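You operate a simulated robot arm through the tools that you are given. There is no shell and no other tool.

You run a simulated robot arm. Do the job below in one go: nothing can be reset, and whatever is moved stays where it is left.

JOB
Sift two scoops from the red basin into the tin cup.
Fine: use the scoop on the bench; rock the sieve till nothing more runs through; tip its rest back into the red basin; scoop and sieve go back; spill nothing.

Only the result counts: the job must be done as asked and must still hold three seconds after the hand-in. Knocking over, shifting, dropping, spilling or breaking anything else fails it.

ROBOT AND FRAMES
A 7-joint arm with a three-finger gripper, fixed in place. Base frame: the origin is at the foot of the arm, x ahead of it, y to its left, z up; the work surface is at about z = 800. Units: mm, degrees, N and s.
Its first joint turns from -166.0 to 166.0 degrees. Payload 2.69 kg.
The TCP is the grasp point between the finger pads, 30 mm short of the fingertips. In the tool frame z runs along the fingers and y along their closing line. Largest opening 128 mm; the body of the gripper starts 117 mm behind the TCP.
Orientation is that of the tool frame in the base frame, as [roll, pitch, yaw] about the fixed x, y, z axes, in that order (R = Rz(yaw) Ry(pitch) Rx(roll)). With the fingers straight down and closing along the base's y, the tool's x points along the base's -x, its y along +y and its z along -z.

CONTROLS
- The arm moves only by the tool arm_command. Its argument "series" is a list of rows, each a list of 7 numbers: the shift along the tool's x, y, z in mm, then the turn, a rotation vector about the tool's x, y, z in rad, then the closure, from 0 (fully open) to 1 (shut). In form: [[dx, dy, dz, wx, wy, wz, grip], ...]. A call has 1 to 20 rows; each row is the pose to reach, as a shift and turn from the pose commanded when the call began, along the tool's axes at that moment. Each row takes 0.2 s and may step no farther than 50 mm and 8.6 degrees from the row before; otherwise, or with a gripper value out of range, the whole call is refused. A pose out of reach is approached as far as the arm can. The call stops where the force on the tool passes 40 N (or 10 N more than at its start, if that is more) or the arm is blocked; 0.2 s more then pass. The fingers move at their own pace and stop on an object; they squeeze with about 21 N. The grip force told is the motor's: it shows also when the fingers shut on nothing. Time passes only in rows, and 0.2 s behind the last, so rows that repeat a pose let the fingers close. The reply holds the time, the measured pose of the TCP, the force on the tool along the base axes, the opening and the grip force, in the units named above and with some noise, with the torque about the TCP (base axes, N m) and any sound that the robot's microphone picked up.
- Cameras (640 x 400 px; columns grow to the right, rows downward): "scene" is fixed at [52.4, -650.7, 1513.7]; the picture's right is [0.51, -0.86, 0.00], its down [-0.41, -0.25, -0.88] and it looks along [0.75, 0.45, -0.48] (base axes); focal length 322 px, centre (320, 200). "wrist" rides on the gripper at [58, 54, -131] in the tool frame; the picture's right is [-0.68, 0.74, 0.00], its down [-0.62, -0.57, -0.55] and it looks along [-0.40, -0.37, 0.84] (tool axes); focal length 234 px, centre (320, 200). There is no depth. A picture from a camera that has moved, and an enlarged one, comes with that camera's place and axes in the base frame and with its lens.
- camera(camera): a new picture of that camera. No time passes.
- raise_lower(by): slides the trunk up (or, below 0, down) by that many mm; the arm rides with it, the base frame stays. It gives what a move gives, with no picture.
- zoom(camera, box): a new picture of the part [left, top, right, bottom] of that camera's present view, enlarged. No time passes.
- finish_job(): hands the job in; it is judged then, once.

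Nothing tells you positions but the pictures and the camera data. Unless the task says otherwise, let go and move clear before handing in.

The tools are called after "Call:" as name(argument=value, ...) on one line, values as JSON. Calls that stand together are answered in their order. arm_command: Moves the arm, as the interface text tells. Its arguments: {"type":"object","properties":{"series":{"type":"array","items":{"type":"array","items":{"type":"number"}}}},"required":["series"]} The other tools are called the same way: raise_lower (by) slides the trunk up or down; camera (camera) takes a picture; zoom (camera, box) takes an enlarged picture of a part of a camera's view; finish_job () hands the job in.

At the start:

```text
time: 0.0
tool_pos: [585.4, 161.7, 1372.0]
ee_rot: [-180.0, 0.0, 180.0]
contact_force: [-0.4, 0.4, 0.5]
torque: [0.0, -0.01, -0.03]
gripper_width: 127.9
grip_force: 0.0
trunk travel left (down, up): [-225.0, 125.0]
```

scene: 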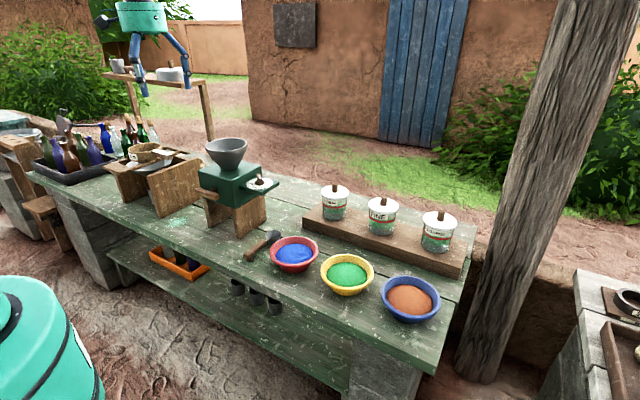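
wrist: 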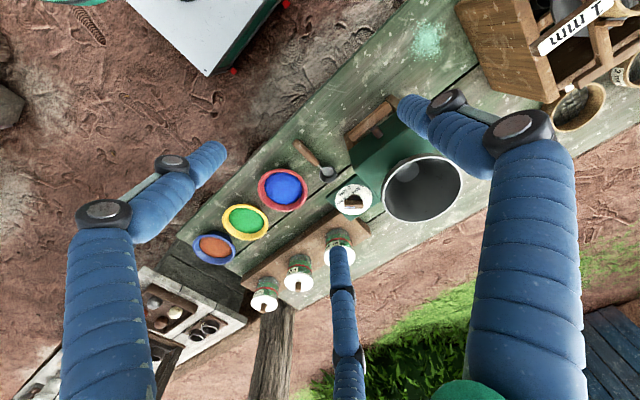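

I see a green bench with three coloured basins (red-rimmed with blue powder, yellow with green, blue with orange), a scoop beside the red one, a mill, and a box with sieves farther left. I'll look closer at each part before moving.

Call:
zoom(camera="scene", box=[180, 120, 340, 300])

Call:
zoom(camera="scene", box=[20, 90, 200, 230])

Call:
zoom(camera="scene", box=[260, 170, 480, 340])

Call:
zoom(camera="scene", box=[130, 230, 310, 340])

Call:
zoom(camera="wrist", box=[440, 0, 640, 140])

Call:
zoom(camera="wrist", box=[190, 90, 480, 320])

Call:
zoom(camera="scene", box=[90, 130, 210, 220])

```text
2.22 times, centred on (260, 210) of scene
camera zoom: at [52.4, -650.7, 1513.7], right [0.51, -0.86, 0.0], down [-0.41, -0.25, -0.88], along [0.75, 0.45, -0.48], focal length 715 px, centre (453, 178)
```

zoom: 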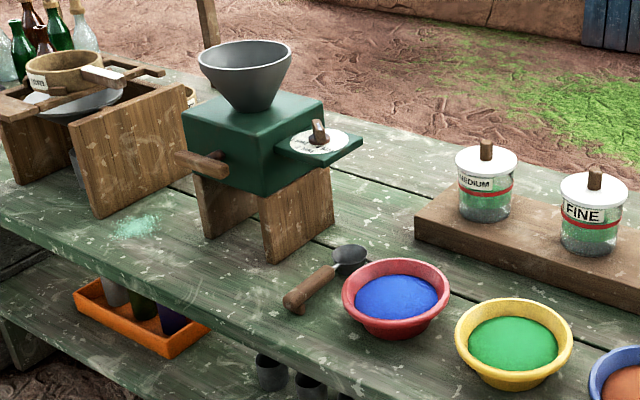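

```text
2.86 times, centred on (110, 160) of scene
camera zoom: at [52.4, -650.7, 1513.7], right [0.51, -0.86, 0.0], down [-0.41, -0.25, -0.88], along [0.75, 0.45, -0.48], focal length 919 px, centre (920, 314)
```

zoom: 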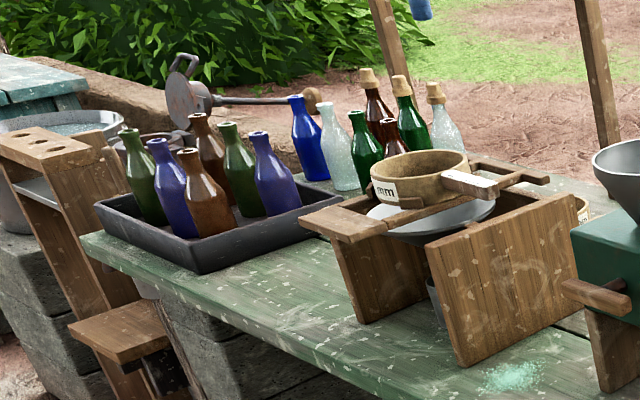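

```text
2.35 times, centred on (370, 255) of scene
camera zoom: at [52.4, -650.7, 1513.7], right [0.51, -0.86, 0.0], down [-0.41, -0.25, -0.88], along [0.75, 0.45, -0.48], focal length 757 px, centre (202, 71)
```

zoom: 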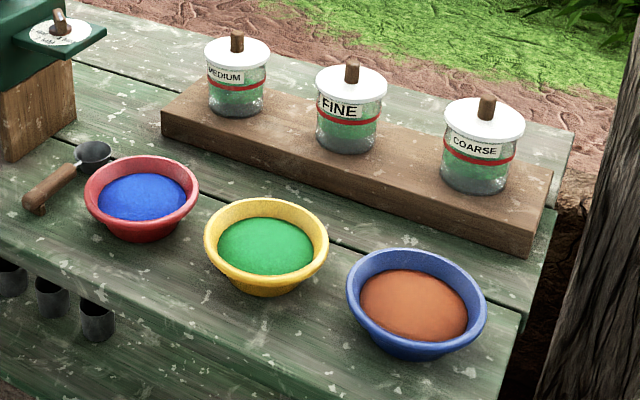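

```text
3.56 times, centred on (220, 285) of scene
camera zoom: at [52.4, -650.7, 1513.7], right [0.51, -0.86, 0.0], down [-0.41, -0.25, -0.88], along [0.75, 0.45, -0.48], focal length 1144 px, centre (676, -102)
```

zoom: 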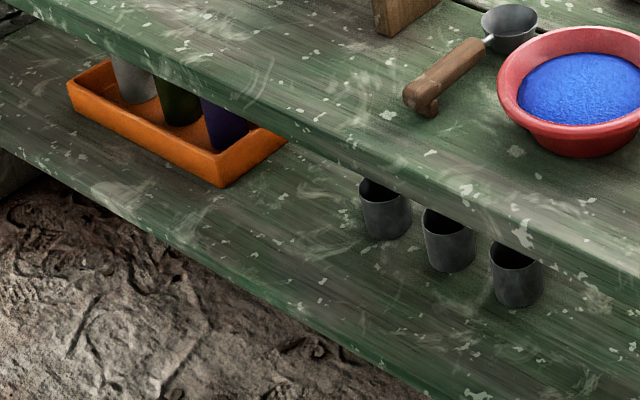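

```text
2.86 times, centred on (540, 70) of wrist
camera zoom: at [527.0, 215.4, 1502.8], right [0.68, 0.74, 0.0], down [0.62, -0.57, 0.55], along [0.4, -0.37, -0.84], focal length 669 px, centre (-309, 571)
```

zoom: 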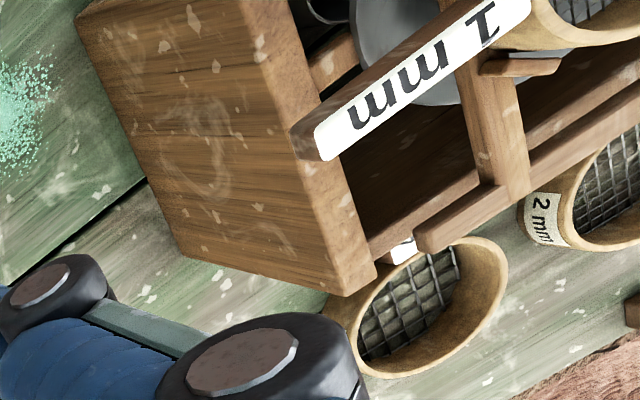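

```text
1.74 times, centred on (335, 205) of wrist
camera zoom: at [527.0, 215.4, 1502.8], right [0.68, 0.74, 0.0], down [0.62, -0.57, 0.55], along [0.4, -0.37, -0.84], focal length 407 px, centre (294, 191)
```

zoom: 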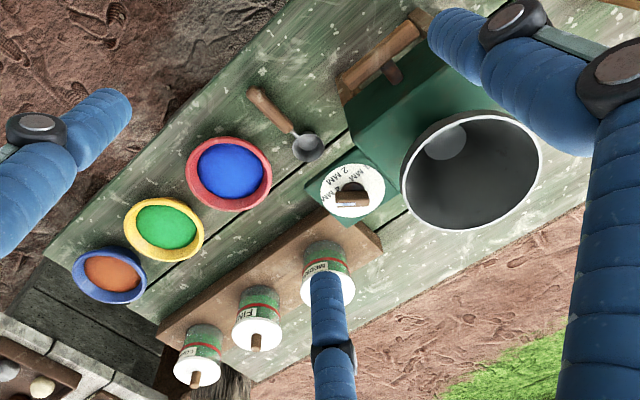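

```text
4.44 times, centred on (150, 175) of scene
camera zoom: at [52.4, -650.7, 1513.7], right [0.51, -0.86, 0.0], down [-0.41, -0.25, -0.88], along [0.75, 0.45, -0.48], focal length 1430 px, centre (1076, 311)
```

zoom: 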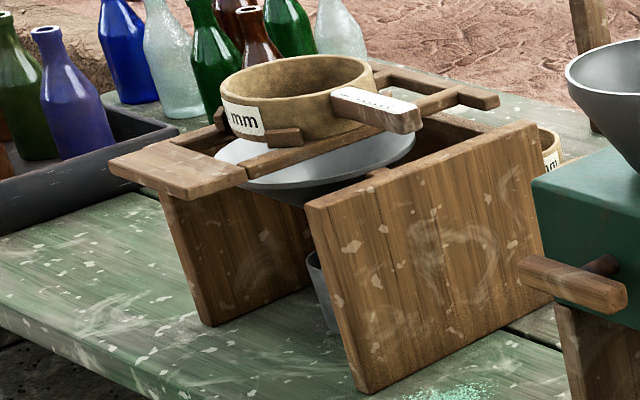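

The sieve stand (rails, funnel, grey cup underneath) is on the left, with a 1 mm sieve on it and other sieves behind; the mill's dial seems to carry a mesh legend. I'll zoom in on labels to find which sieve counts as "fine".

Call:
zoom(camera="wrist", box=[325, 175, 385, 220])

Call:
zoom(camera="scene", box=[240, 165, 288, 200])

Call:
zoom(camera="scene", box=[360, 190, 460, 260])

Call:
zoom(camera="scene", box=[150, 140, 220, 190])

Call:
zoom(camera="wrist", box=[540, 60, 640, 140])

Call:
zoom(camera="scene", box=[90, 40, 220, 120])

Call:
zoom(camera="scene", box=[540, 260, 640, 400])

Call:
zoom(camera="scene", box=[260, 0, 330, 60])

```text
8.89 times, centred on (355, 198) of wrist
camera zoom: at [527.0, 215.4, 1502.8], right [0.68, 0.74, 0.0], down [0.62, -0.57, 0.55], along [0.4, -0.37, -0.84], focal length 2082 px, centre (9, 222)
```

zoom: 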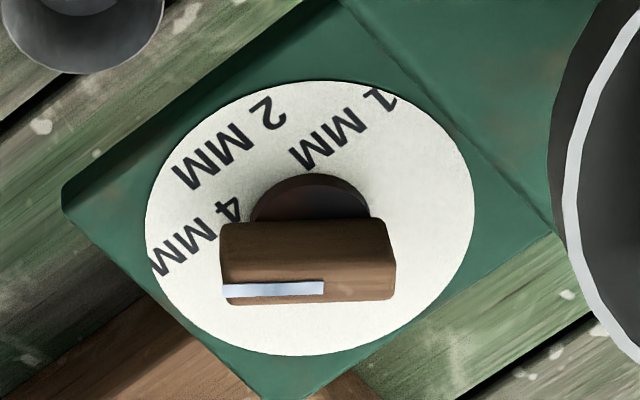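

```text
11.43 times, centred on (264, 182) of scene
camera zoom: at [52.4, -650.7, 1513.7], right [0.51, -0.86, 0.0], down [-0.41, -0.25, -0.88], along [0.75, 0.45, -0.48], focal length 3676 px, centre (960, 400)
```

zoom: 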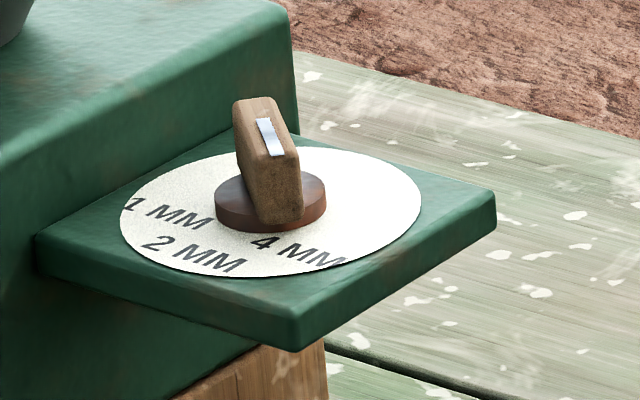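

```text
5.71 times, centred on (410, 225) of scene
camera zoom: at [52.4, -650.7, 1513.7], right [0.51, -0.86, 0.0], down [-0.41, -0.25, -0.88], along [0.75, 0.45, -0.48], focal length 1838 px, centre (-194, 57)
```

zoom: 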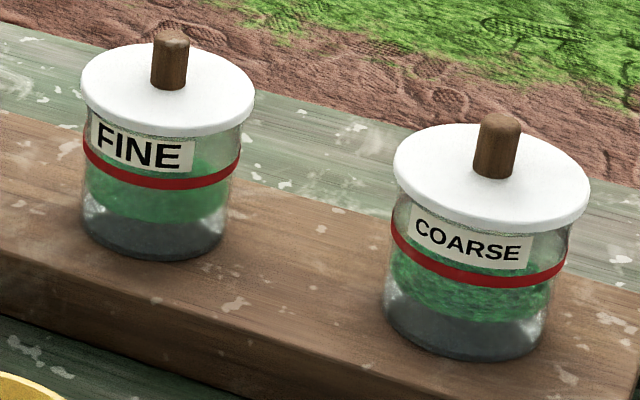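

```text
8.00 times, centred on (185, 165) of scene
camera zoom: at [52.4, -650.7, 1513.7], right [0.51, -0.86, 0.0], down [-0.41, -0.25, -0.88], along [0.75, 0.45, -0.48], focal length 2574 px, centre (1400, 480)
```

zoom: 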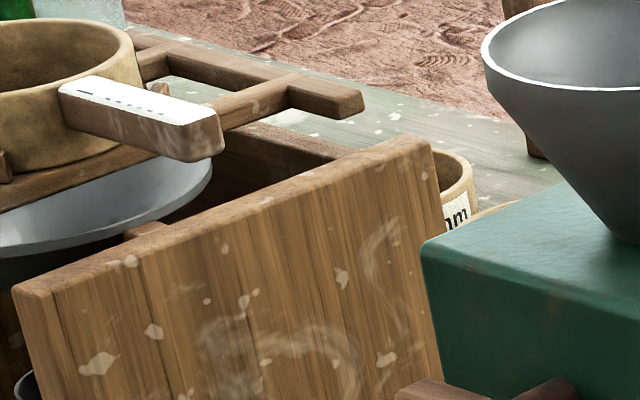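

```text
5.00 times, centred on (590, 100) of wrist
camera zoom: at [527.0, 215.4, 1502.8], right [0.68, 0.74, 0.0], down [0.62, -0.57, 0.55], along [0.4, -0.37, -0.84], focal length 1171 px, centre (-1030, 700)
```

zoom: 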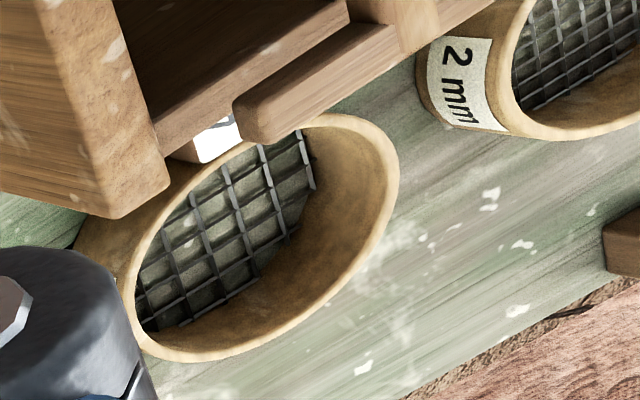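

```text
4.92 times, centred on (155, 80) of scene
camera zoom: at [52.4, -650.7, 1513.7], right [0.51, -0.86, 0.0], down [-0.41, -0.25, -0.88], along [0.75, 0.45, -0.48], focal length 1584 px, centre (1132, 791)
```

zoom: 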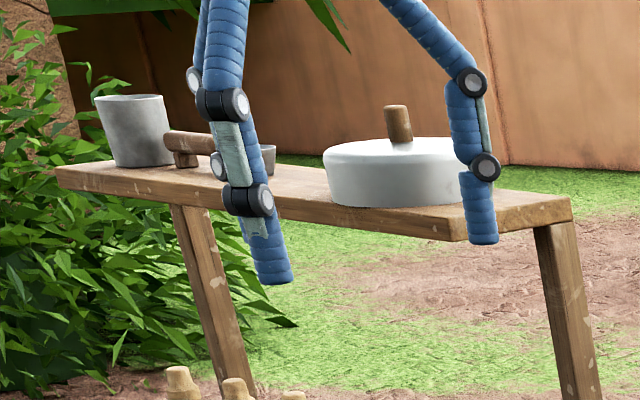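

```text
2.86 times, centred on (590, 330) of scene
camera zoom: at [52.4, -650.7, 1513.7], right [0.51, -0.86, 0.0], down [-0.41, -0.25, -0.88], along [0.75, 0.45, -0.48], focal length 919 px, centre (-451, -171)
```

zoom: 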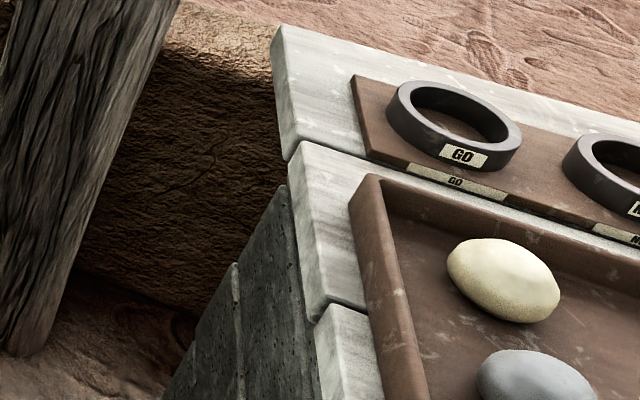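

```text
6.67 times, centred on (295, 30) of scene
camera zoom: at [52.4, -650.7, 1513.7], right [0.51, -0.86, 0.0], down [-0.41, -0.25, -0.88], along [0.75, 0.45, -0.48], focal length 2145 px, centre (487, 1333)
```

zoom: 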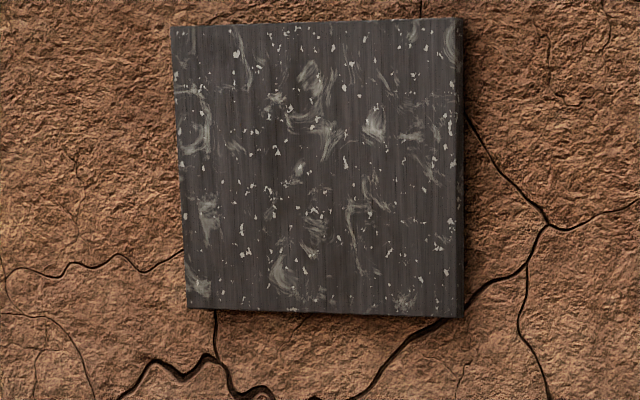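

The sieves are 1 mm (on the rails over a funnel), 2 mm and 4 mm (standing behind), so the finest one, 1 mm, already sits on the stand. I'll swing the arm over towards the stand, high up, to look at it closely.

Call:
arm_command(series=[[-10, 25, 0, 0, 0, -0.14, 0], [-20, 50, 0, 0, 0, -0.28, 0], [-30, 75, 0, 0, 0, -0.42, 0], [-40, 100, 0, 0, 0, -0.56, 0], [-50, 125, 0, 0, 0, -0.7, 0], [-60, 150, 0, 0, 0, -0.84, 0], [-60, 175, 0, 0, 0, -0.98, 0], [-60, 200, 0, 0, 0, -1.12, 0], [-60, 220, 0, 0, 0, -1.26, 0], [-60, 230, 0, 0, 0, -1.4, 0], [-60, 230, 0, 0, 0, -1.571, 0]])

```text
refused: row 11 steps farther than a row can; nothing moved
```

The last turn step was too big; I'll split it and send it again.

Call:
arm_command(series=[[-10, 25, 0, 0, 0, -0.14, 0], [-20, 50, 0, 0, 0, -0.28, 0], [-30, 75, 0, 0, 0, -0.42, 0], [-40, 100, 0, 0, 0, -0.56, 0], [-50, 125, 0, 0, 0, -0.7, 0], [-60, 150, 0, 0, 0, -0.84, 0], [-60, 175, 0, 0, 0, -0.98, 0], [-60, 200, 0, 0, 0, -1.12, 0], [-60, 220, 0, 0, 0, -1.26, 0], [-60, 230, 0, 0, 0, -1.4, 0], [-60, 230, 0, 0, 0, -1.5, 0], [-60, 230, 0, 0, 0, -1.571, 0]])

Call:
camera(camera="wrist")

Call:
camera(camera="scene")

```text
time: 2.6
tool_pos: [645.8, 391.2, 1370.2]
ee_rot: [180.0, 0.0, -89.9]
contact_force: [0.0, 0.3, 0.0]
torque: [-0.01, 0.03, 0.0]
gripper_width: 127.7
grip_force: 0.2
trunk travel left (down, up): [-225.0, 125.0]
```

```text
taken
camera wrist: at [591.6, 333.6, 1502.2], right [-0.74, 0.67, 0.0], down [0.56, 0.62, 0.55], along [0.37, 0.4, -0.84], focal length 234 px, centre (320, 200)
```

wrist: 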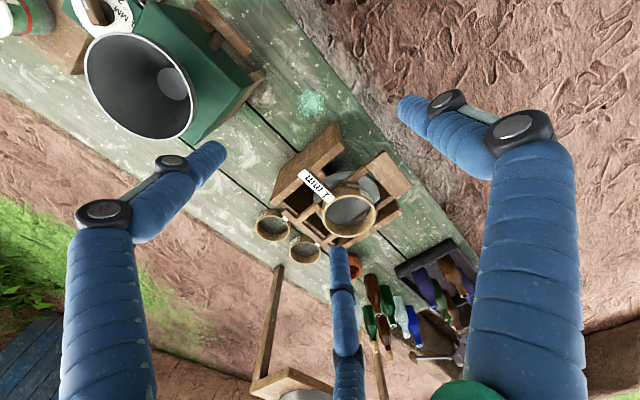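

```text
taken
```

scene: 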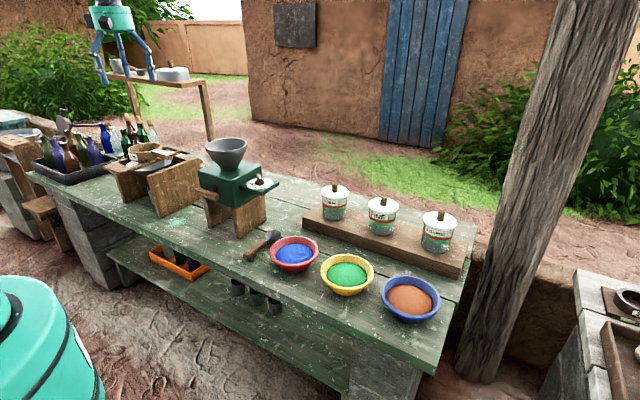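

The stand is in the middle of the wrist view; I'll zoom in on it.

Call:
zoom(camera="wrist", box=[250, 110, 420, 270])

Call:
zoom(camera="wrist", box=[290, 150, 390, 240])

Call:
zoom(camera="wrist", box=[40, 0, 280, 150])

```text
2.50 times, centred on (335, 190) of wrist
camera zoom: at [591.6, 333.6, 1502.2], right [-0.74, 0.67, 0.0], down [0.56, 0.62, 0.55], along [0.37, 0.4, -0.84], focal length 585 px, centre (282, 225)
```

zoom: 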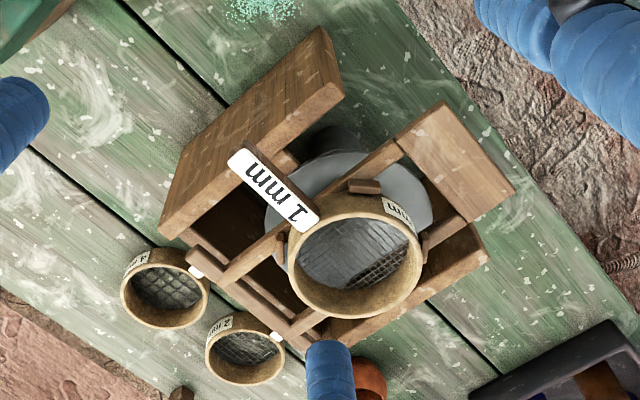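

```text
4.44 times, centred on (340, 195) of wrist
camera zoom: at [591.6, 333.6, 1502.2], right [-0.74, 0.67, 0.0], down [0.56, 0.62, 0.55], along [0.37, 0.4, -0.84], focal length 1041 px, centre (231, 222)
```

zoom: 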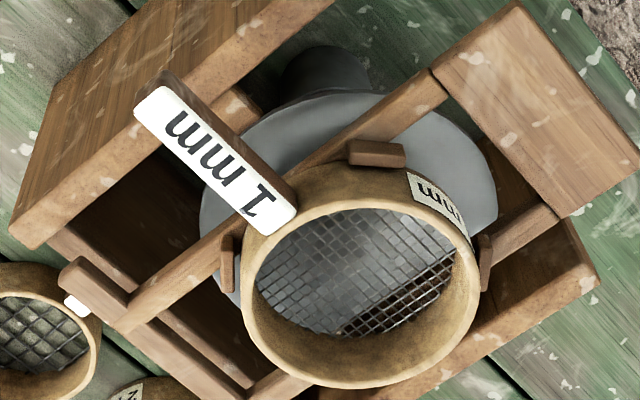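

```text
2.67 times, centred on (160, 75) of wrist
camera zoom: at [591.6, 333.6, 1502.2], right [-0.74, 0.67, 0.0], down [0.56, 0.62, 0.55], along [0.37, 0.4, -0.84], focal length 624 px, centre (747, 533)
```

zoom: 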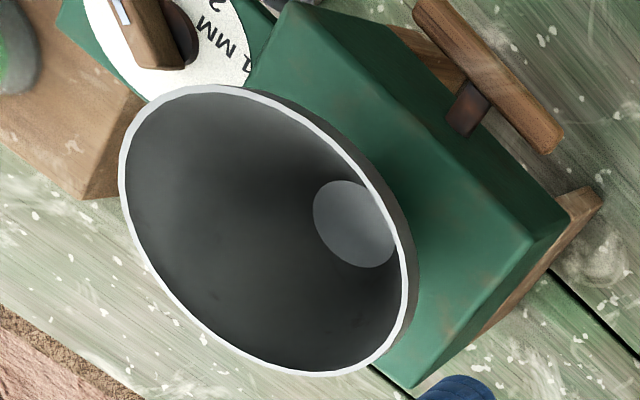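

The 1 mm sieve sits at about (760, 613, 1061) on rails with four stop blocks, its handle pointing towards -y, over the funnel with a grey cup beneath. Next I'll go back over the scoop and red basin to look at them closely.

Call:
arm_command(series=[[40, -10, 20, 0, 0, 0.14, 0], [80, -15, 40, 0, 0, 0.28, 0], [120, -20, 60, 0, 0, 0.42, 0], [160, -25, 80, 0, 0, 0.56, 0], [190, -25, 100, 0, 0, 0.7, 0], [220, -30, 125, 0, 0, 0.84, 0], [245, -35, 150, 0, 0, 0.98, 0], [260, -40, 180, 0, 0, 1.12, 0], [275, -40, 220, 0, 0, 1.26, 0], [279, -40, 260, 0, 0, 1.4, 0], [279, -40, 290, 0, 0, 1.5, 0], [279, -40, 310, 0, 0, 1.571, 0]])

Call:
camera(camera="wrist")

Call:
camera(camera="scene")

```text
time: 5.2
tool_pos: [686.6, 111.6, 1063.1]
ee_rot: [180.0, -0.1, -180.0]
contact_force: [0.3, -0.6, 0.1]
torque: [-0.03, 0.0, -0.02]
gripper_width: 128.0
grip_force: 0.0
trunk travel left (down, up): [-225.0, 125.0]
```

```text
taken
camera wrist: at [627.8, 166.0, 1193.9], right [0.68, 0.74, 0.0], down [0.62, -0.57, 0.55], along [0.4, -0.37, -0.84], focal length 234 px, centre (320, 200)
```

wrist: 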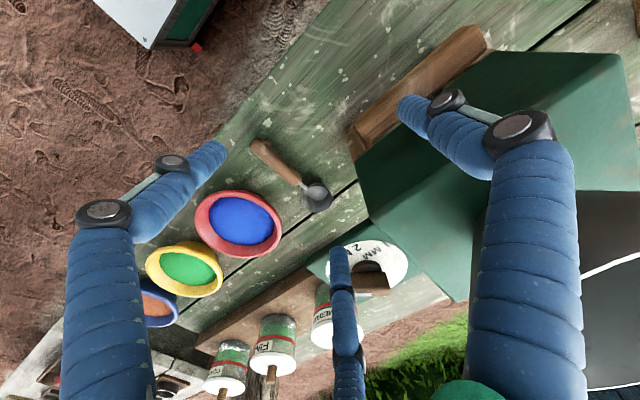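

```text
taken
```

scene: 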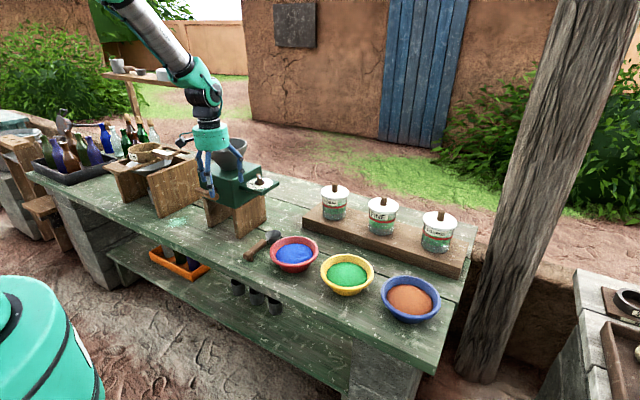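

The hand is a bit nearer to the mill than I meant, so I'll back off towards the robot and look at the scoop and basin from there.

Call:
arm_command(series=[[40, -20, 0, 0, 0, 0, 0], [80, -40, 0, 0, 0, 0, 0], [80, -60, 20, 0, 0, 0, 0]])

Call:
camera(camera="wrist")

Call:
zoom(camera="wrist", box=[200, 100, 400, 280])

```text
time: 6.0
tool_pos: [604.2, 53.2, 1042.4]
ee_rot: [-180.0, 0.1, -180.0]
contact_force: [0.6, -0.7, -0.2]
torque: [0.03, -0.07, 0.0]
gripper_width: 127.9
grip_force: 0.0
trunk travel left (down, up): [-225.0, 125.0]
```

```text
taken
camera wrist: at [545.7, 106.9, 1174.2], right [0.68, 0.74, 0.0], down [0.62, -0.57, 0.55], along [0.41, -0.37, -0.84], focal length 234 px, centre (320, 200)
```

wrist: 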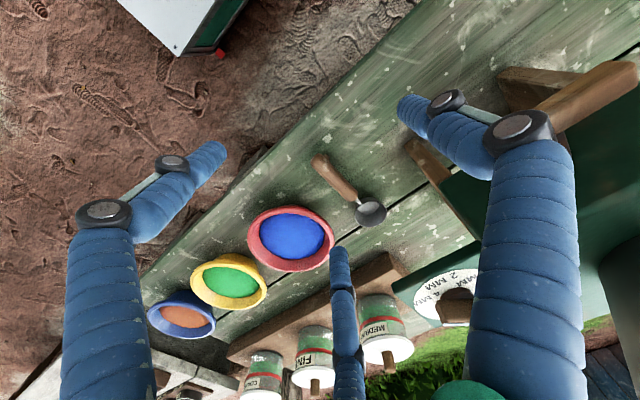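

```text
2.22 times, centred on (300, 190) of wrist
camera zoom: at [545.7, 106.9, 1174.2], right [0.68, 0.74, 0.0], down [0.62, -0.57, 0.55], along [0.41, -0.37, -0.84], focal length 520 px, centre (364, 222)
```

zoom: 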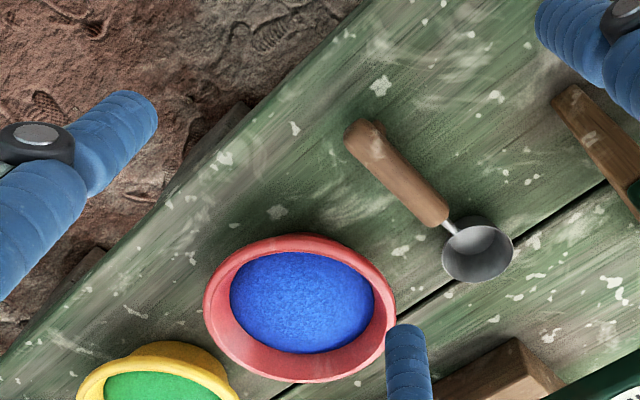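

The scoop lies along x at y≈2 (handle x≈657–760, bowl centre x≈797), and the red basin is centred near (737, -133). The hand looks three-fingered in the pictures, so I'll close it in free air and see what the fingers do.

Call:
arm_command(series=[[0, 0, 0, 0, 0, 0, 0.5], [0, 0, 0, 0, 0, 0, 1], [0, 0, 0, 0, 0, 0, 1], [0, 0, 0, 0, 0, 0, 1]])

Call:
camera(camera="wrist")

Call:
zoom(camera="scene", box=[120, 80, 320, 240])

```text
time: 7.0
tool_pos: [606.0, 53.6, 1043.6]
ee_rot: [179.9, 0.0, 180.0]
contact_force: [-0.2, 1.1, 0.0]
torque: [0.0, 0.0, 0.0]
gripper_width: 2.2
grip_force: 20.5
trunk travel left (down, up): [-225.0, 125.0]
```

```text
taken
camera wrist: at [546.7, 107.4, 1173.7], right [0.68, 0.74, 0.0], down [0.62, -0.57, 0.55], along [0.4, -0.37, -0.84], focal length 234 px, centre (320, 200)
```

wrist: 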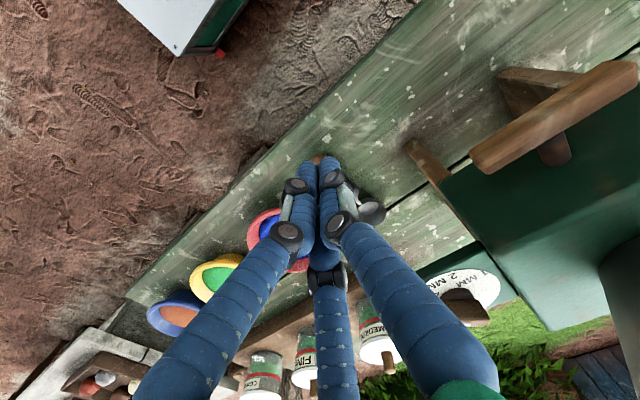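

```text
2.50 times, centred on (220, 160) of scene
camera zoom: at [52.4, -650.7, 1513.7], right [0.51, -0.86, 0.0], down [-0.41, -0.25, -0.88], along [0.75, 0.45, -0.48], focal length 804 px, centre (570, 300)
```

zoom: 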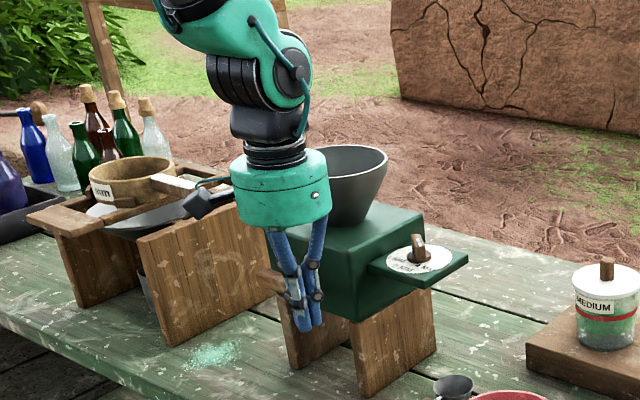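

The visible fingers converge on the TCP, so the hand works as described. I'll zoom in on the scoop and basin from the fixed camera for their height profile.

Call:
zoom(camera="scene", box=[240, 220, 330, 280])

Call:
zoom(camera="wrist", box=[240, 130, 400, 280])

```text
6.67 times, centred on (285, 250) of scene
camera zoom: at [52.4, -650.7, 1513.7], right [0.51, -0.86, 0.0], down [-0.41, -0.25, -0.88], along [0.75, 0.45, -0.48], focal length 2145 px, centre (553, -133)
```

zoom: 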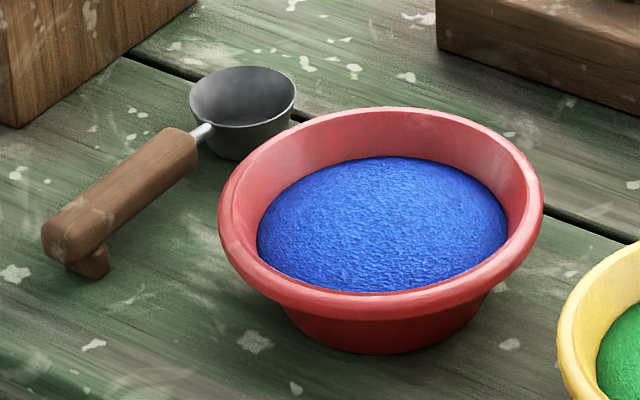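

```text
2.67 times, centred on (320, 205) of wrist
camera zoom: at [546.7, 107.4, 1173.7], right [0.68, 0.74, 0.0], down [0.62, -0.57, 0.55], along [0.4, -0.37, -0.84], focal length 624 px, centre (320, 187)
```

zoom: 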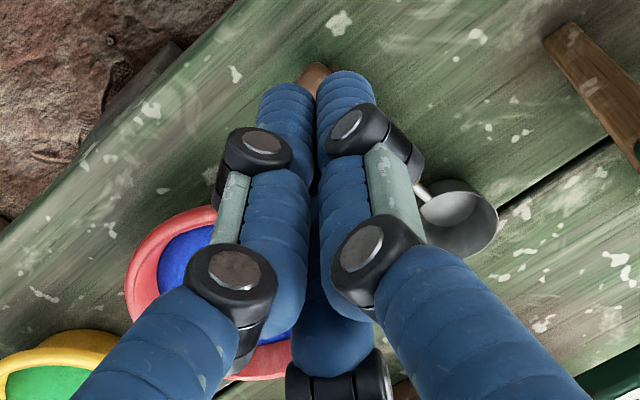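

The scoop has a box-like handle raised off the bench with a foot at its rear end, level with the cup's rim. I want to grip it with the tool tilted low (about 30° below horizontal, camera on top), so I'll test in free air whether the wrist can turn half round.

Call:
arm_command(series=[[0, -10, -20, 0, 0, -0.148, 0], [0, -20, -40, 0, 0, -0.296, 0], [0, -30, -60, 0, 0, -0.444, 0], [0, -40, -80, 0, 0, -0.592, 0], [0, -50, -80, 0, 0, -0.74, 0], [0, -50, -80, 0, 0, -0.888, 0], [0, -50, -80, 0, 0, -1.036, 0], [0, -50, -80, 0, 0, -1.184, 0], [0, -50, -80, 0, 0, -1.332, 0], [0, -50, -80, 0, 0, -1.48, 0], [0, -50, -80, 0, 0, -1.571, 0]])

Call:
arm_command(series=[[0, 0, 0, 0, 0, -0.148, 0], [0, 0, 0, 0, 0, -0.296, 0], [0, 0, 0, 0, 0, -0.444, 0], [0, 0, 0, 0, 0, -0.592, 0], [0, 0, 0, 0, 0, -0.74, 0], [0, 0, 0, 0, 0, -0.888, 0], [0, 0, 0, 0, 0, -1.036, 0], [0, 0, 0, 0, 0, -1.184, 0], [0, 0, 0, 0, 0, -1.332, 0], [0, 0, 0, 0, 0, -1.48, 0], [0, 0, 0, 0, 0, -1.571, 0]])

```text
time: 9.4
tool_pos: [605.9, 2.4, 1121.6]
ee_rot: [180.0, 0.0, -89.8]
contact_force: [-0.6, -0.4, 0.0]
torque: [-0.01, 0.01, -0.02]
gripper_width: 127.9
grip_force: 0.0
trunk travel left (down, up): [-225.0, 125.0]
```

```text
time: 11.8
tool_pos: [606.7, 6.5, 1124.4]
ee_rot: [179.5, -0.2, -6.4]
contact_force: [-0.4, 0.3, 0.6]
torque: [0.03, -0.09, -0.04]
gripper_width: 128.1
grip_force: 0.2
out of reach, approached as far as the arm can: row 11
trunk travel left (down, up): [-225.0, 125.0]
```

The wrist stops about 6° short of the half turn, so I'll use the other orientation (camera on the underside), which leaves plenty of wrist roll for pouring. Turning back now.

Call:
arm_command(series=[[0, 0, 0, 0, 0, 0.148, 0], [0, 0, 0, 0, 0, 0.296, 0], [0, 0, 0, 0, 0, 0.444, 0], [0, 0, 0, 0, 0, 0.592, 0], [0, 0, 0, 0, 0, 0.74, 0], [0, 0, 0, 0, 0, 0.888, 0], [0, 0, 0, 0, 0, 1.036, 0], [0, 0, 0, 0, 0, 1.184, 0], [0, 0, 0, 0, 0, 1.332, 0], [0, 0, 0, 0, 0, 1.48, 0]])

```text
time: 14.0
tool_pos: [606.7, 5.5, 1124.3]
ee_rot: [-180.0, -0.5, -91.4]
contact_force: [0.2, -0.1, -0.1]
torque: [0.0, -0.02, -0.02]
gripper_width: 128.2
grip_force: 0.1
trunk travel left (down, up): [-225.0, 125.0]
```

Wrist is back at mid-travel; I'll finish the turn while moving to a closer, lower viewpoint over the scoop and basin.

Call:
arm_command(series=[[0, -3, 11, 0, 0, 0.14, 0], [0, -6, 22, 0, 0, 0.28, 0], [1, -9, 33, 0, 0, 0.42, 0], [1, -12, 44, 0, 0, 0.56, 0], [2, -15, 55, 0, 0, 0.7, 0], [2, -18, 66, 0, 0, 0.84, 0], [3, -21, 77, 0, 0, 0.98, 0], [3, -24, 88, 0, 0, 1.12, 0], [4, -27, 99, 0, 0, 1.26, 0], [4, -30, 110, 0, 0, 1.4, 0], [4, -33, 124, 0, 0, 1.546, 0]])

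Call:
camera(camera="wrist")

Call:
zoom(camera="wrist", box=[240, 100, 420, 270])

```text
time: 16.4
tool_pos: [640.1, 0.1, 1001.1]
ee_rot: [-179.5, 0.2, -179.9]
contact_force: [0.5, 0.4, 0.9]
torque: [0.01, 0.01, -0.01]
gripper_width: 127.9
grip_force: 0.1
trunk travel left (down, up): [-225.0, 125.0]
```

```text
taken
camera wrist: at [581.8, 55.6, 1131.0], right [0.68, 0.74, -0.01], down [0.62, -0.56, 0.55], along [0.41, -0.38, -0.83], focal length 234 px, centre (320, 200)
```

wrist: 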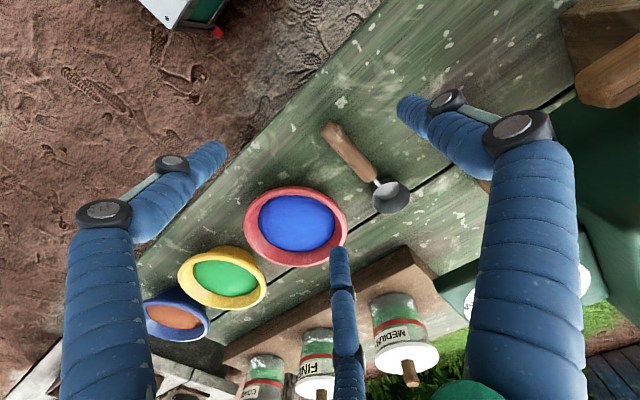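

```text
2.35 times, centred on (330, 185) of wrist
camera zoom: at [581.8, 55.6, 1131.0], right [0.68, 0.74, -0.01], down [0.62, -0.56, 0.55], along [0.41, -0.38, -0.83], focal length 551 px, centre (296, 235)
```

zoom: 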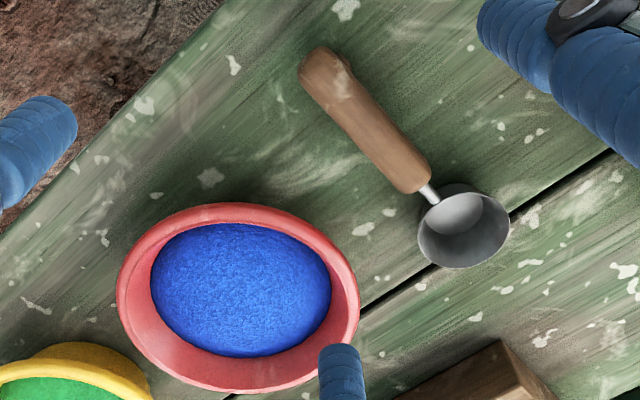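

Best estimates: scoop handle along x at y≈3.5, axis z≈831 (x 655–741), cup centre (794, 3); red basin centre about (735, -136), rim top z≈855. I'll now pitch the tool 60° forward and go to a pre-grip point behind the handle with the fingers half open.

Call:
arm_command(series=[[6.5, 0.4, 13.6, 0, -0.131, 0, 0.5], [13, 0.9, 27.2, 0, -0.262, 0, 0.5], [19.5, 1.3, 40.9, 0, -0.393, 0, 0.5], [26, 1.8, 54.5, 0, -0.524, 0, 0.5], [32.5, 2.2, 68.1, 0, -0.654, 0, 0.5], [39, 2.6, 81.8, 0, -0.785, 0, 0.5], [45.5, 3.1, 95.4, 0, -0.916, 0, 0.5], [52, 3.5, 109, 0, -1.047, 0, 0.5], [52, 3.5, 109, 0, -1.047, 0, 0.5]])

Call:
camera(camera="wrist")

Call:
camera(camera="scene")

```text
time: 18.4
tool_pos: [588.6, 1.6, 890.8]
ee_rot: [-178.9, 59.9, -178.9]
contact_force: [0.1, 0.1, -0.1]
torque: [-0.03, 0.01, 0.0]
gripper_width: 64.3
grip_force: 0.1
trunk travel left (down, up): [-225.0, 125.0]
```

```text
taken
camera wrist: at [446.2, 56.0, 905.3], right [0.34, 0.74, 0.58], down [-0.17, -0.56, 0.81], along [0.93, -0.37, -0.06], focal length 234 px, centre (320, 200)
```

wrist: 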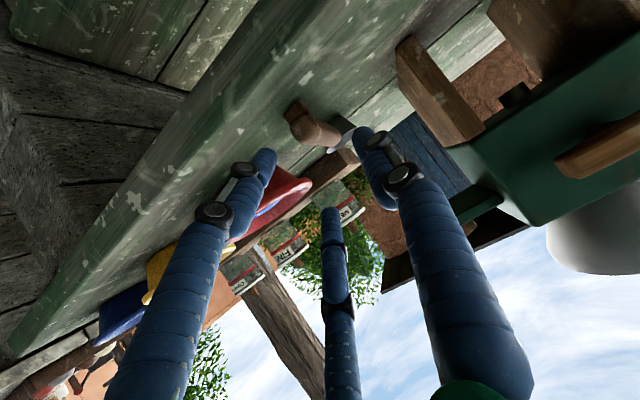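

```text
taken
```

scene: 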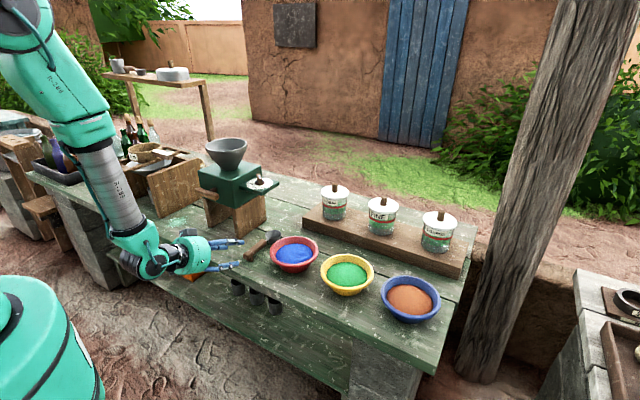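

The tool is pitched correctly and the handle's rear end shows between the fingers; I'll zoom in to check the alignment before going in.

Call:
zoom(camera="wrist", box=[220, 70, 420, 220])

Call:
zoom(camera="scene", box=[170, 200, 330, 300])

```text
2.67 times, centred on (320, 145) of wrist
camera zoom: at [446.2, 56.0, 905.3], right [0.34, 0.74, 0.58], down [-0.17, -0.56, 0.81], along [0.93, -0.37, -0.06], focal length 624 px, centre (320, 347)
```

zoom: 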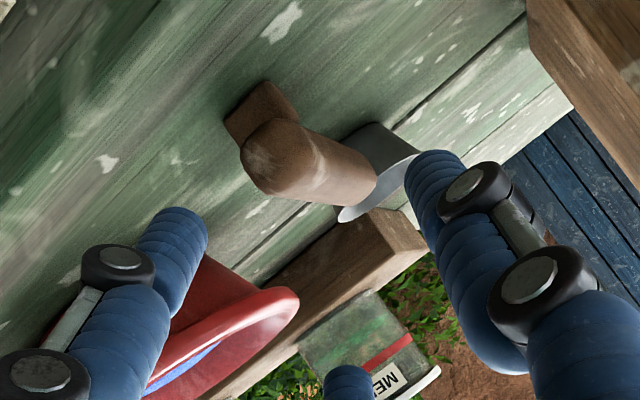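

```text
4.00 times, centred on (250, 250) of scene
camera zoom: at [52.4, -650.7, 1513.7], right [0.51, -0.86, 0.0], down [-0.41, -0.25, -0.88], along [0.75, 0.45, -0.48], focal length 1287 px, centre (600, 0)
```

zoom: 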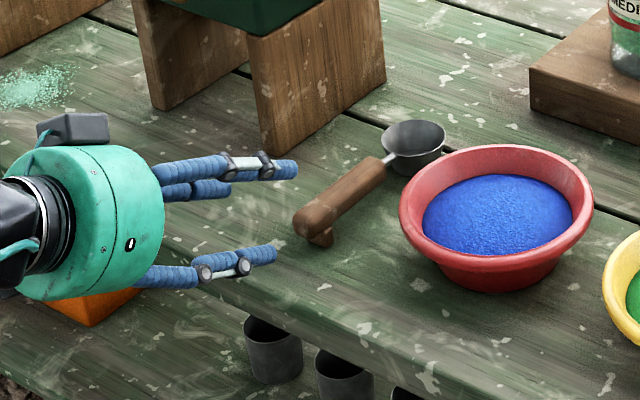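

The handle is round, about 22 mm thick, and centred between the fingers. Moving in along the tool axis and closing on it.

Call:
arm_command(series=[[0, 0, 30, 0, 0, 0, 0.5], [0, 0, 60, 0, 0, 0, 0.5], [-0.4, 0.2, 90, 0, 0, 0, 0.5], [-0.8, 0.4, 119, 0, 0, 0, 0.5], [-0.8, 0.4, 119, 0, 0, 0, 0.5]])

Call:
zoom(camera="scene", box=[170, 200, 330, 300])

Call:
camera(camera="wrist")

```text
time: 19.6
tool_pos: [694.6, 2.6, 833.3]
ee_rot: [-178.9, 60.1, -179.0]
contact_force: [0.4, -0.1, 1.0]
torque: [-0.02, -0.03, 0.0]
gripper_width: 69.1
grip_force: 0.1
trunk travel left (down, up): [-225.0, 125.0]
```

```text
4.00 times, centred on (250, 250) of scene
camera zoom: at [52.4, -650.7, 1513.7], right [0.51, -0.86, 0.0], down [-0.41, -0.25, -0.88], along [0.75, 0.45, -0.48], focal length 1287 px, centre (600, 0)
```

zoom: 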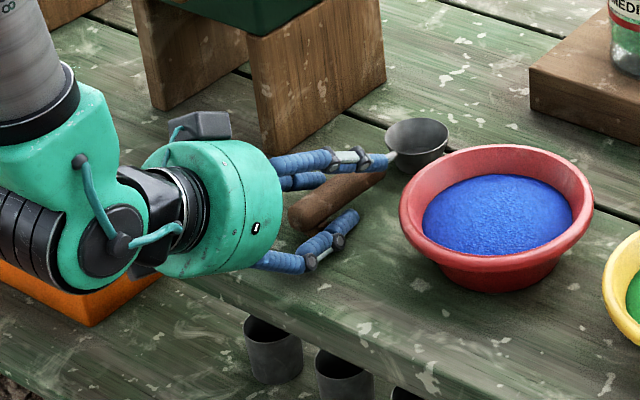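

```text
taken
camera wrist: at [550.6, 56.4, 846.5], right [0.34, 0.74, 0.58], down [-0.17, -0.56, 0.81], along [0.93, -0.37, -0.06], focal length 234 px, centre (320, 200)
```

wrist: 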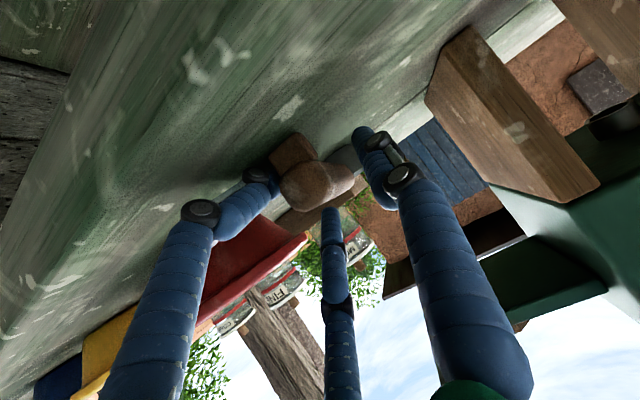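

The opening reads 69 instead of 64 mm, so a finger may be touching something. I'll zoom in before closing.

Call:
zoom(camera="wrist", box=[230, 110, 430, 250])

Call:
zoom(camera="scene", box=[225, 220, 295, 275])

```text
2.86 times, centred on (330, 180) of wrist
camera zoom: at [550.6, 56.4, 846.5], right [0.34, 0.74, 0.58], down [-0.17, -0.56, 0.81], along [0.93, -0.37, -0.06], focal length 669 px, centre (291, 257)
```

zoom: 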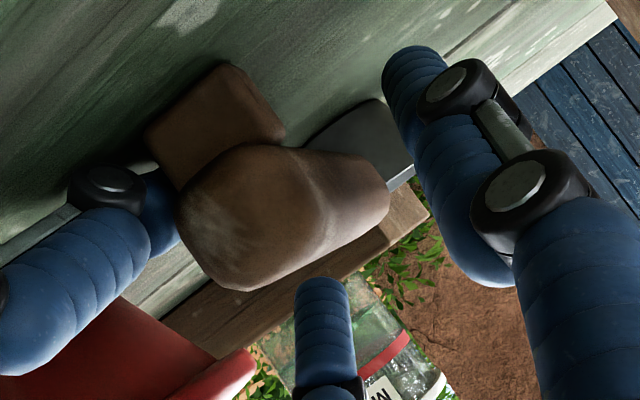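

```text
7.27 times, centred on (260, 248) of scene
camera zoom: at [52.4, -650.7, 1513.7], right [0.51, -0.86, 0.0], down [-0.41, -0.25, -0.88], along [0.75, 0.45, -0.48], focal length 2340 px, centre (756, -146)
```

zoom: 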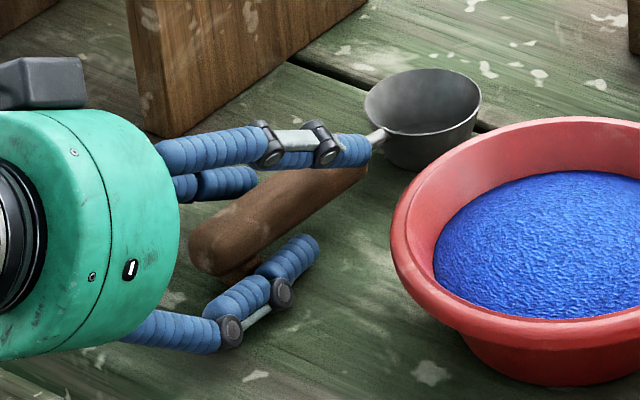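

Scoop and basin are still where they were (within a pixel), so I'll close the fingers on the handle.

Call:
arm_command(series=[[0, 0, 0, 0, 0, 0, 0.65], [0, 0, 0, 0, 0, 0, 0.8], [0, 0, 0, 0, 0, 0, 0.9], [0, 0, 0, 0, 0, 0, 1], [0, 0, 0, 0, 0, 0, 1], [0, 0, 0, 0, 0, 0, 1]])

Call:
zoom(camera="scene", box=[225, 220, 295, 275])

Call:
zoom(camera="wrist", box=[230, 110, 430, 250])

```text
time: 21.0
tool_pos: [692.9, 2.5, 832.1]
ee_rot: [-178.9, 60.1, -178.9]
contact_force: [1.1, 1.7, 8.4]
torque: [-0.01, -0.15, -0.06]
gripper_width: 39.9
grip_force: 20.7
trunk travel left (down, up): [-225.0, 125.0]
```

```text
7.27 times, centred on (260, 248) of scene
camera zoom: at [52.4, -650.7, 1513.7], right [0.51, -0.86, 0.0], down [-0.41, -0.25, -0.88], along [0.75, 0.45, -0.48], focal length 2340 px, centre (756, -146)
```

zoom: 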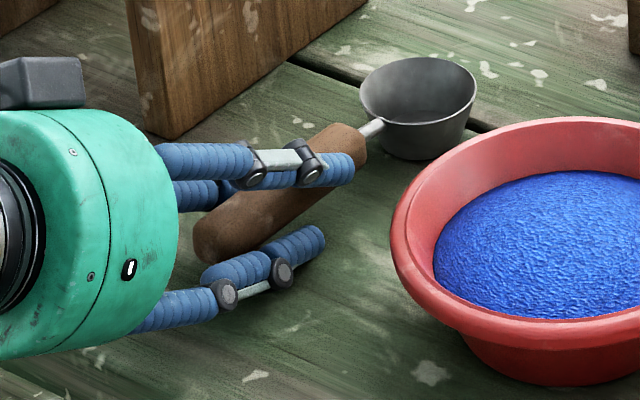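

```text
2.86 times, centred on (330, 180) of wrist
camera zoom: at [550.1, 56.5, 846.9], right [0.34, 0.74, 0.58], down [-0.17, -0.56, 0.81], along [0.93, -0.37, -0.06], focal length 669 px, centre (291, 257)
```

zoom: 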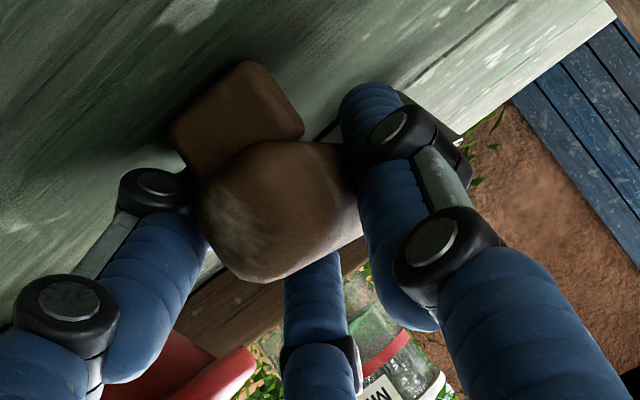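

The fingers stopped at 40 mm with full grip force, wider than I judged the handle. I'll lift it slightly to see whether the hold is firm.

Call:
arm_command(series=[[-8.7, 0, -5, 0, 0, 0, 1], [-17.3, 0, -10, 0, 0, 0, 1], [-26, 0, -15, 0, 0, 0, 1], [-26, 0, -15, 0, 0, 0, 1]])

Call:
zoom(camera="scene", box=[215, 200, 315, 275])

Call:
camera(camera="wrist")

```text
time: 22.0
tool_pos: [691.2, 3.2, 862.0]
ee_rot: [-178.9, 60.0, -178.9]
contact_force: [0.6, -0.6, -0.8]
torque: [0.0, -0.01, -0.04]
gripper_width: 36.6
grip_force: 20.6
trunk travel left (down, up): [-225.0, 125.0]
```

```text
5.33 times, centred on (265, 238) of scene
camera zoom: at [52.4, -650.7, 1513.7], right [0.51, -0.86, 0.0], down [-0.41, -0.25, -0.88], along [0.75, 0.45, -0.48], focal length 1716 px, centre (613, 0)
```

zoom: 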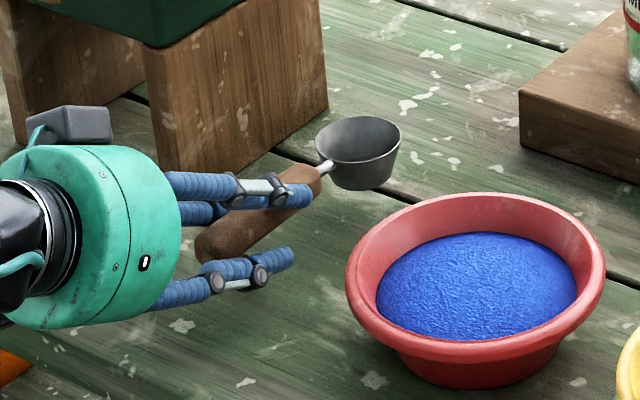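

```text
taken
camera wrist: at [549.0, 57.0, 876.0], right [0.34, 0.74, 0.58], down [-0.17, -0.56, 0.81], along [0.93, -0.37, -0.06], focal length 234 px, centre (320, 200)
```

wrist: 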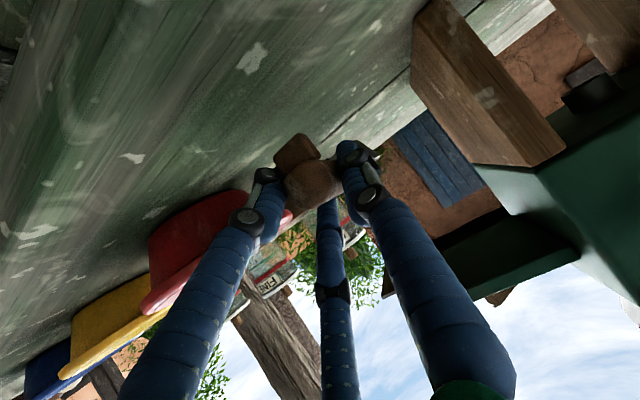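

The scoop is up, but it looks rolled a little about its handle. I'll zoom in closely on it.

Call:
zoom(camera="scene", box=[245, 215, 295, 250])

Call:
zoom(camera="wrist", box=[250, 110, 410, 230])

```text
11.43 times, centred on (270, 232) of scene
camera zoom: at [52.4, -650.7, 1513.7], right [0.51, -0.86, 0.0], down [-0.41, -0.25, -0.88], along [0.75, 0.45, -0.48], focal length 3676 px, centre (891, -171)
```

zoom: 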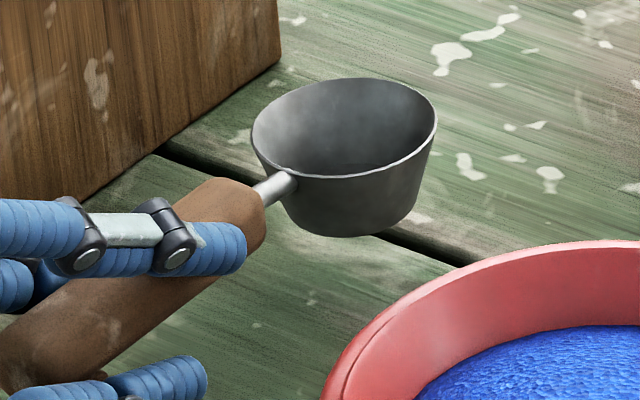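

```text
3.33 times, centred on (330, 170) of wrist
camera zoom: at [549.0, 57.0, 876.0], right [0.34, 0.74, 0.58], down [-0.17, -0.56, 0.81], along [0.93, -0.37, -0.06], focal length 781 px, centre (287, 300)
```

zoom: 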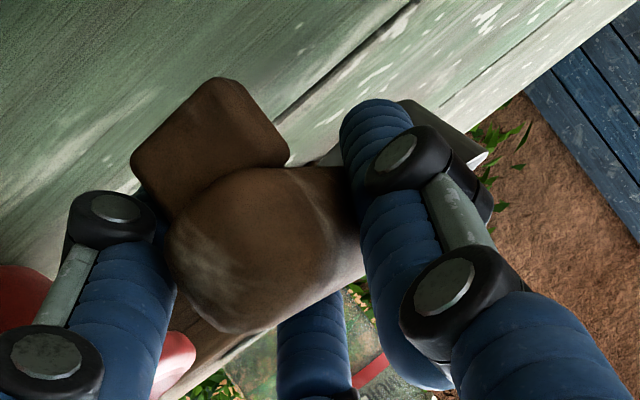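

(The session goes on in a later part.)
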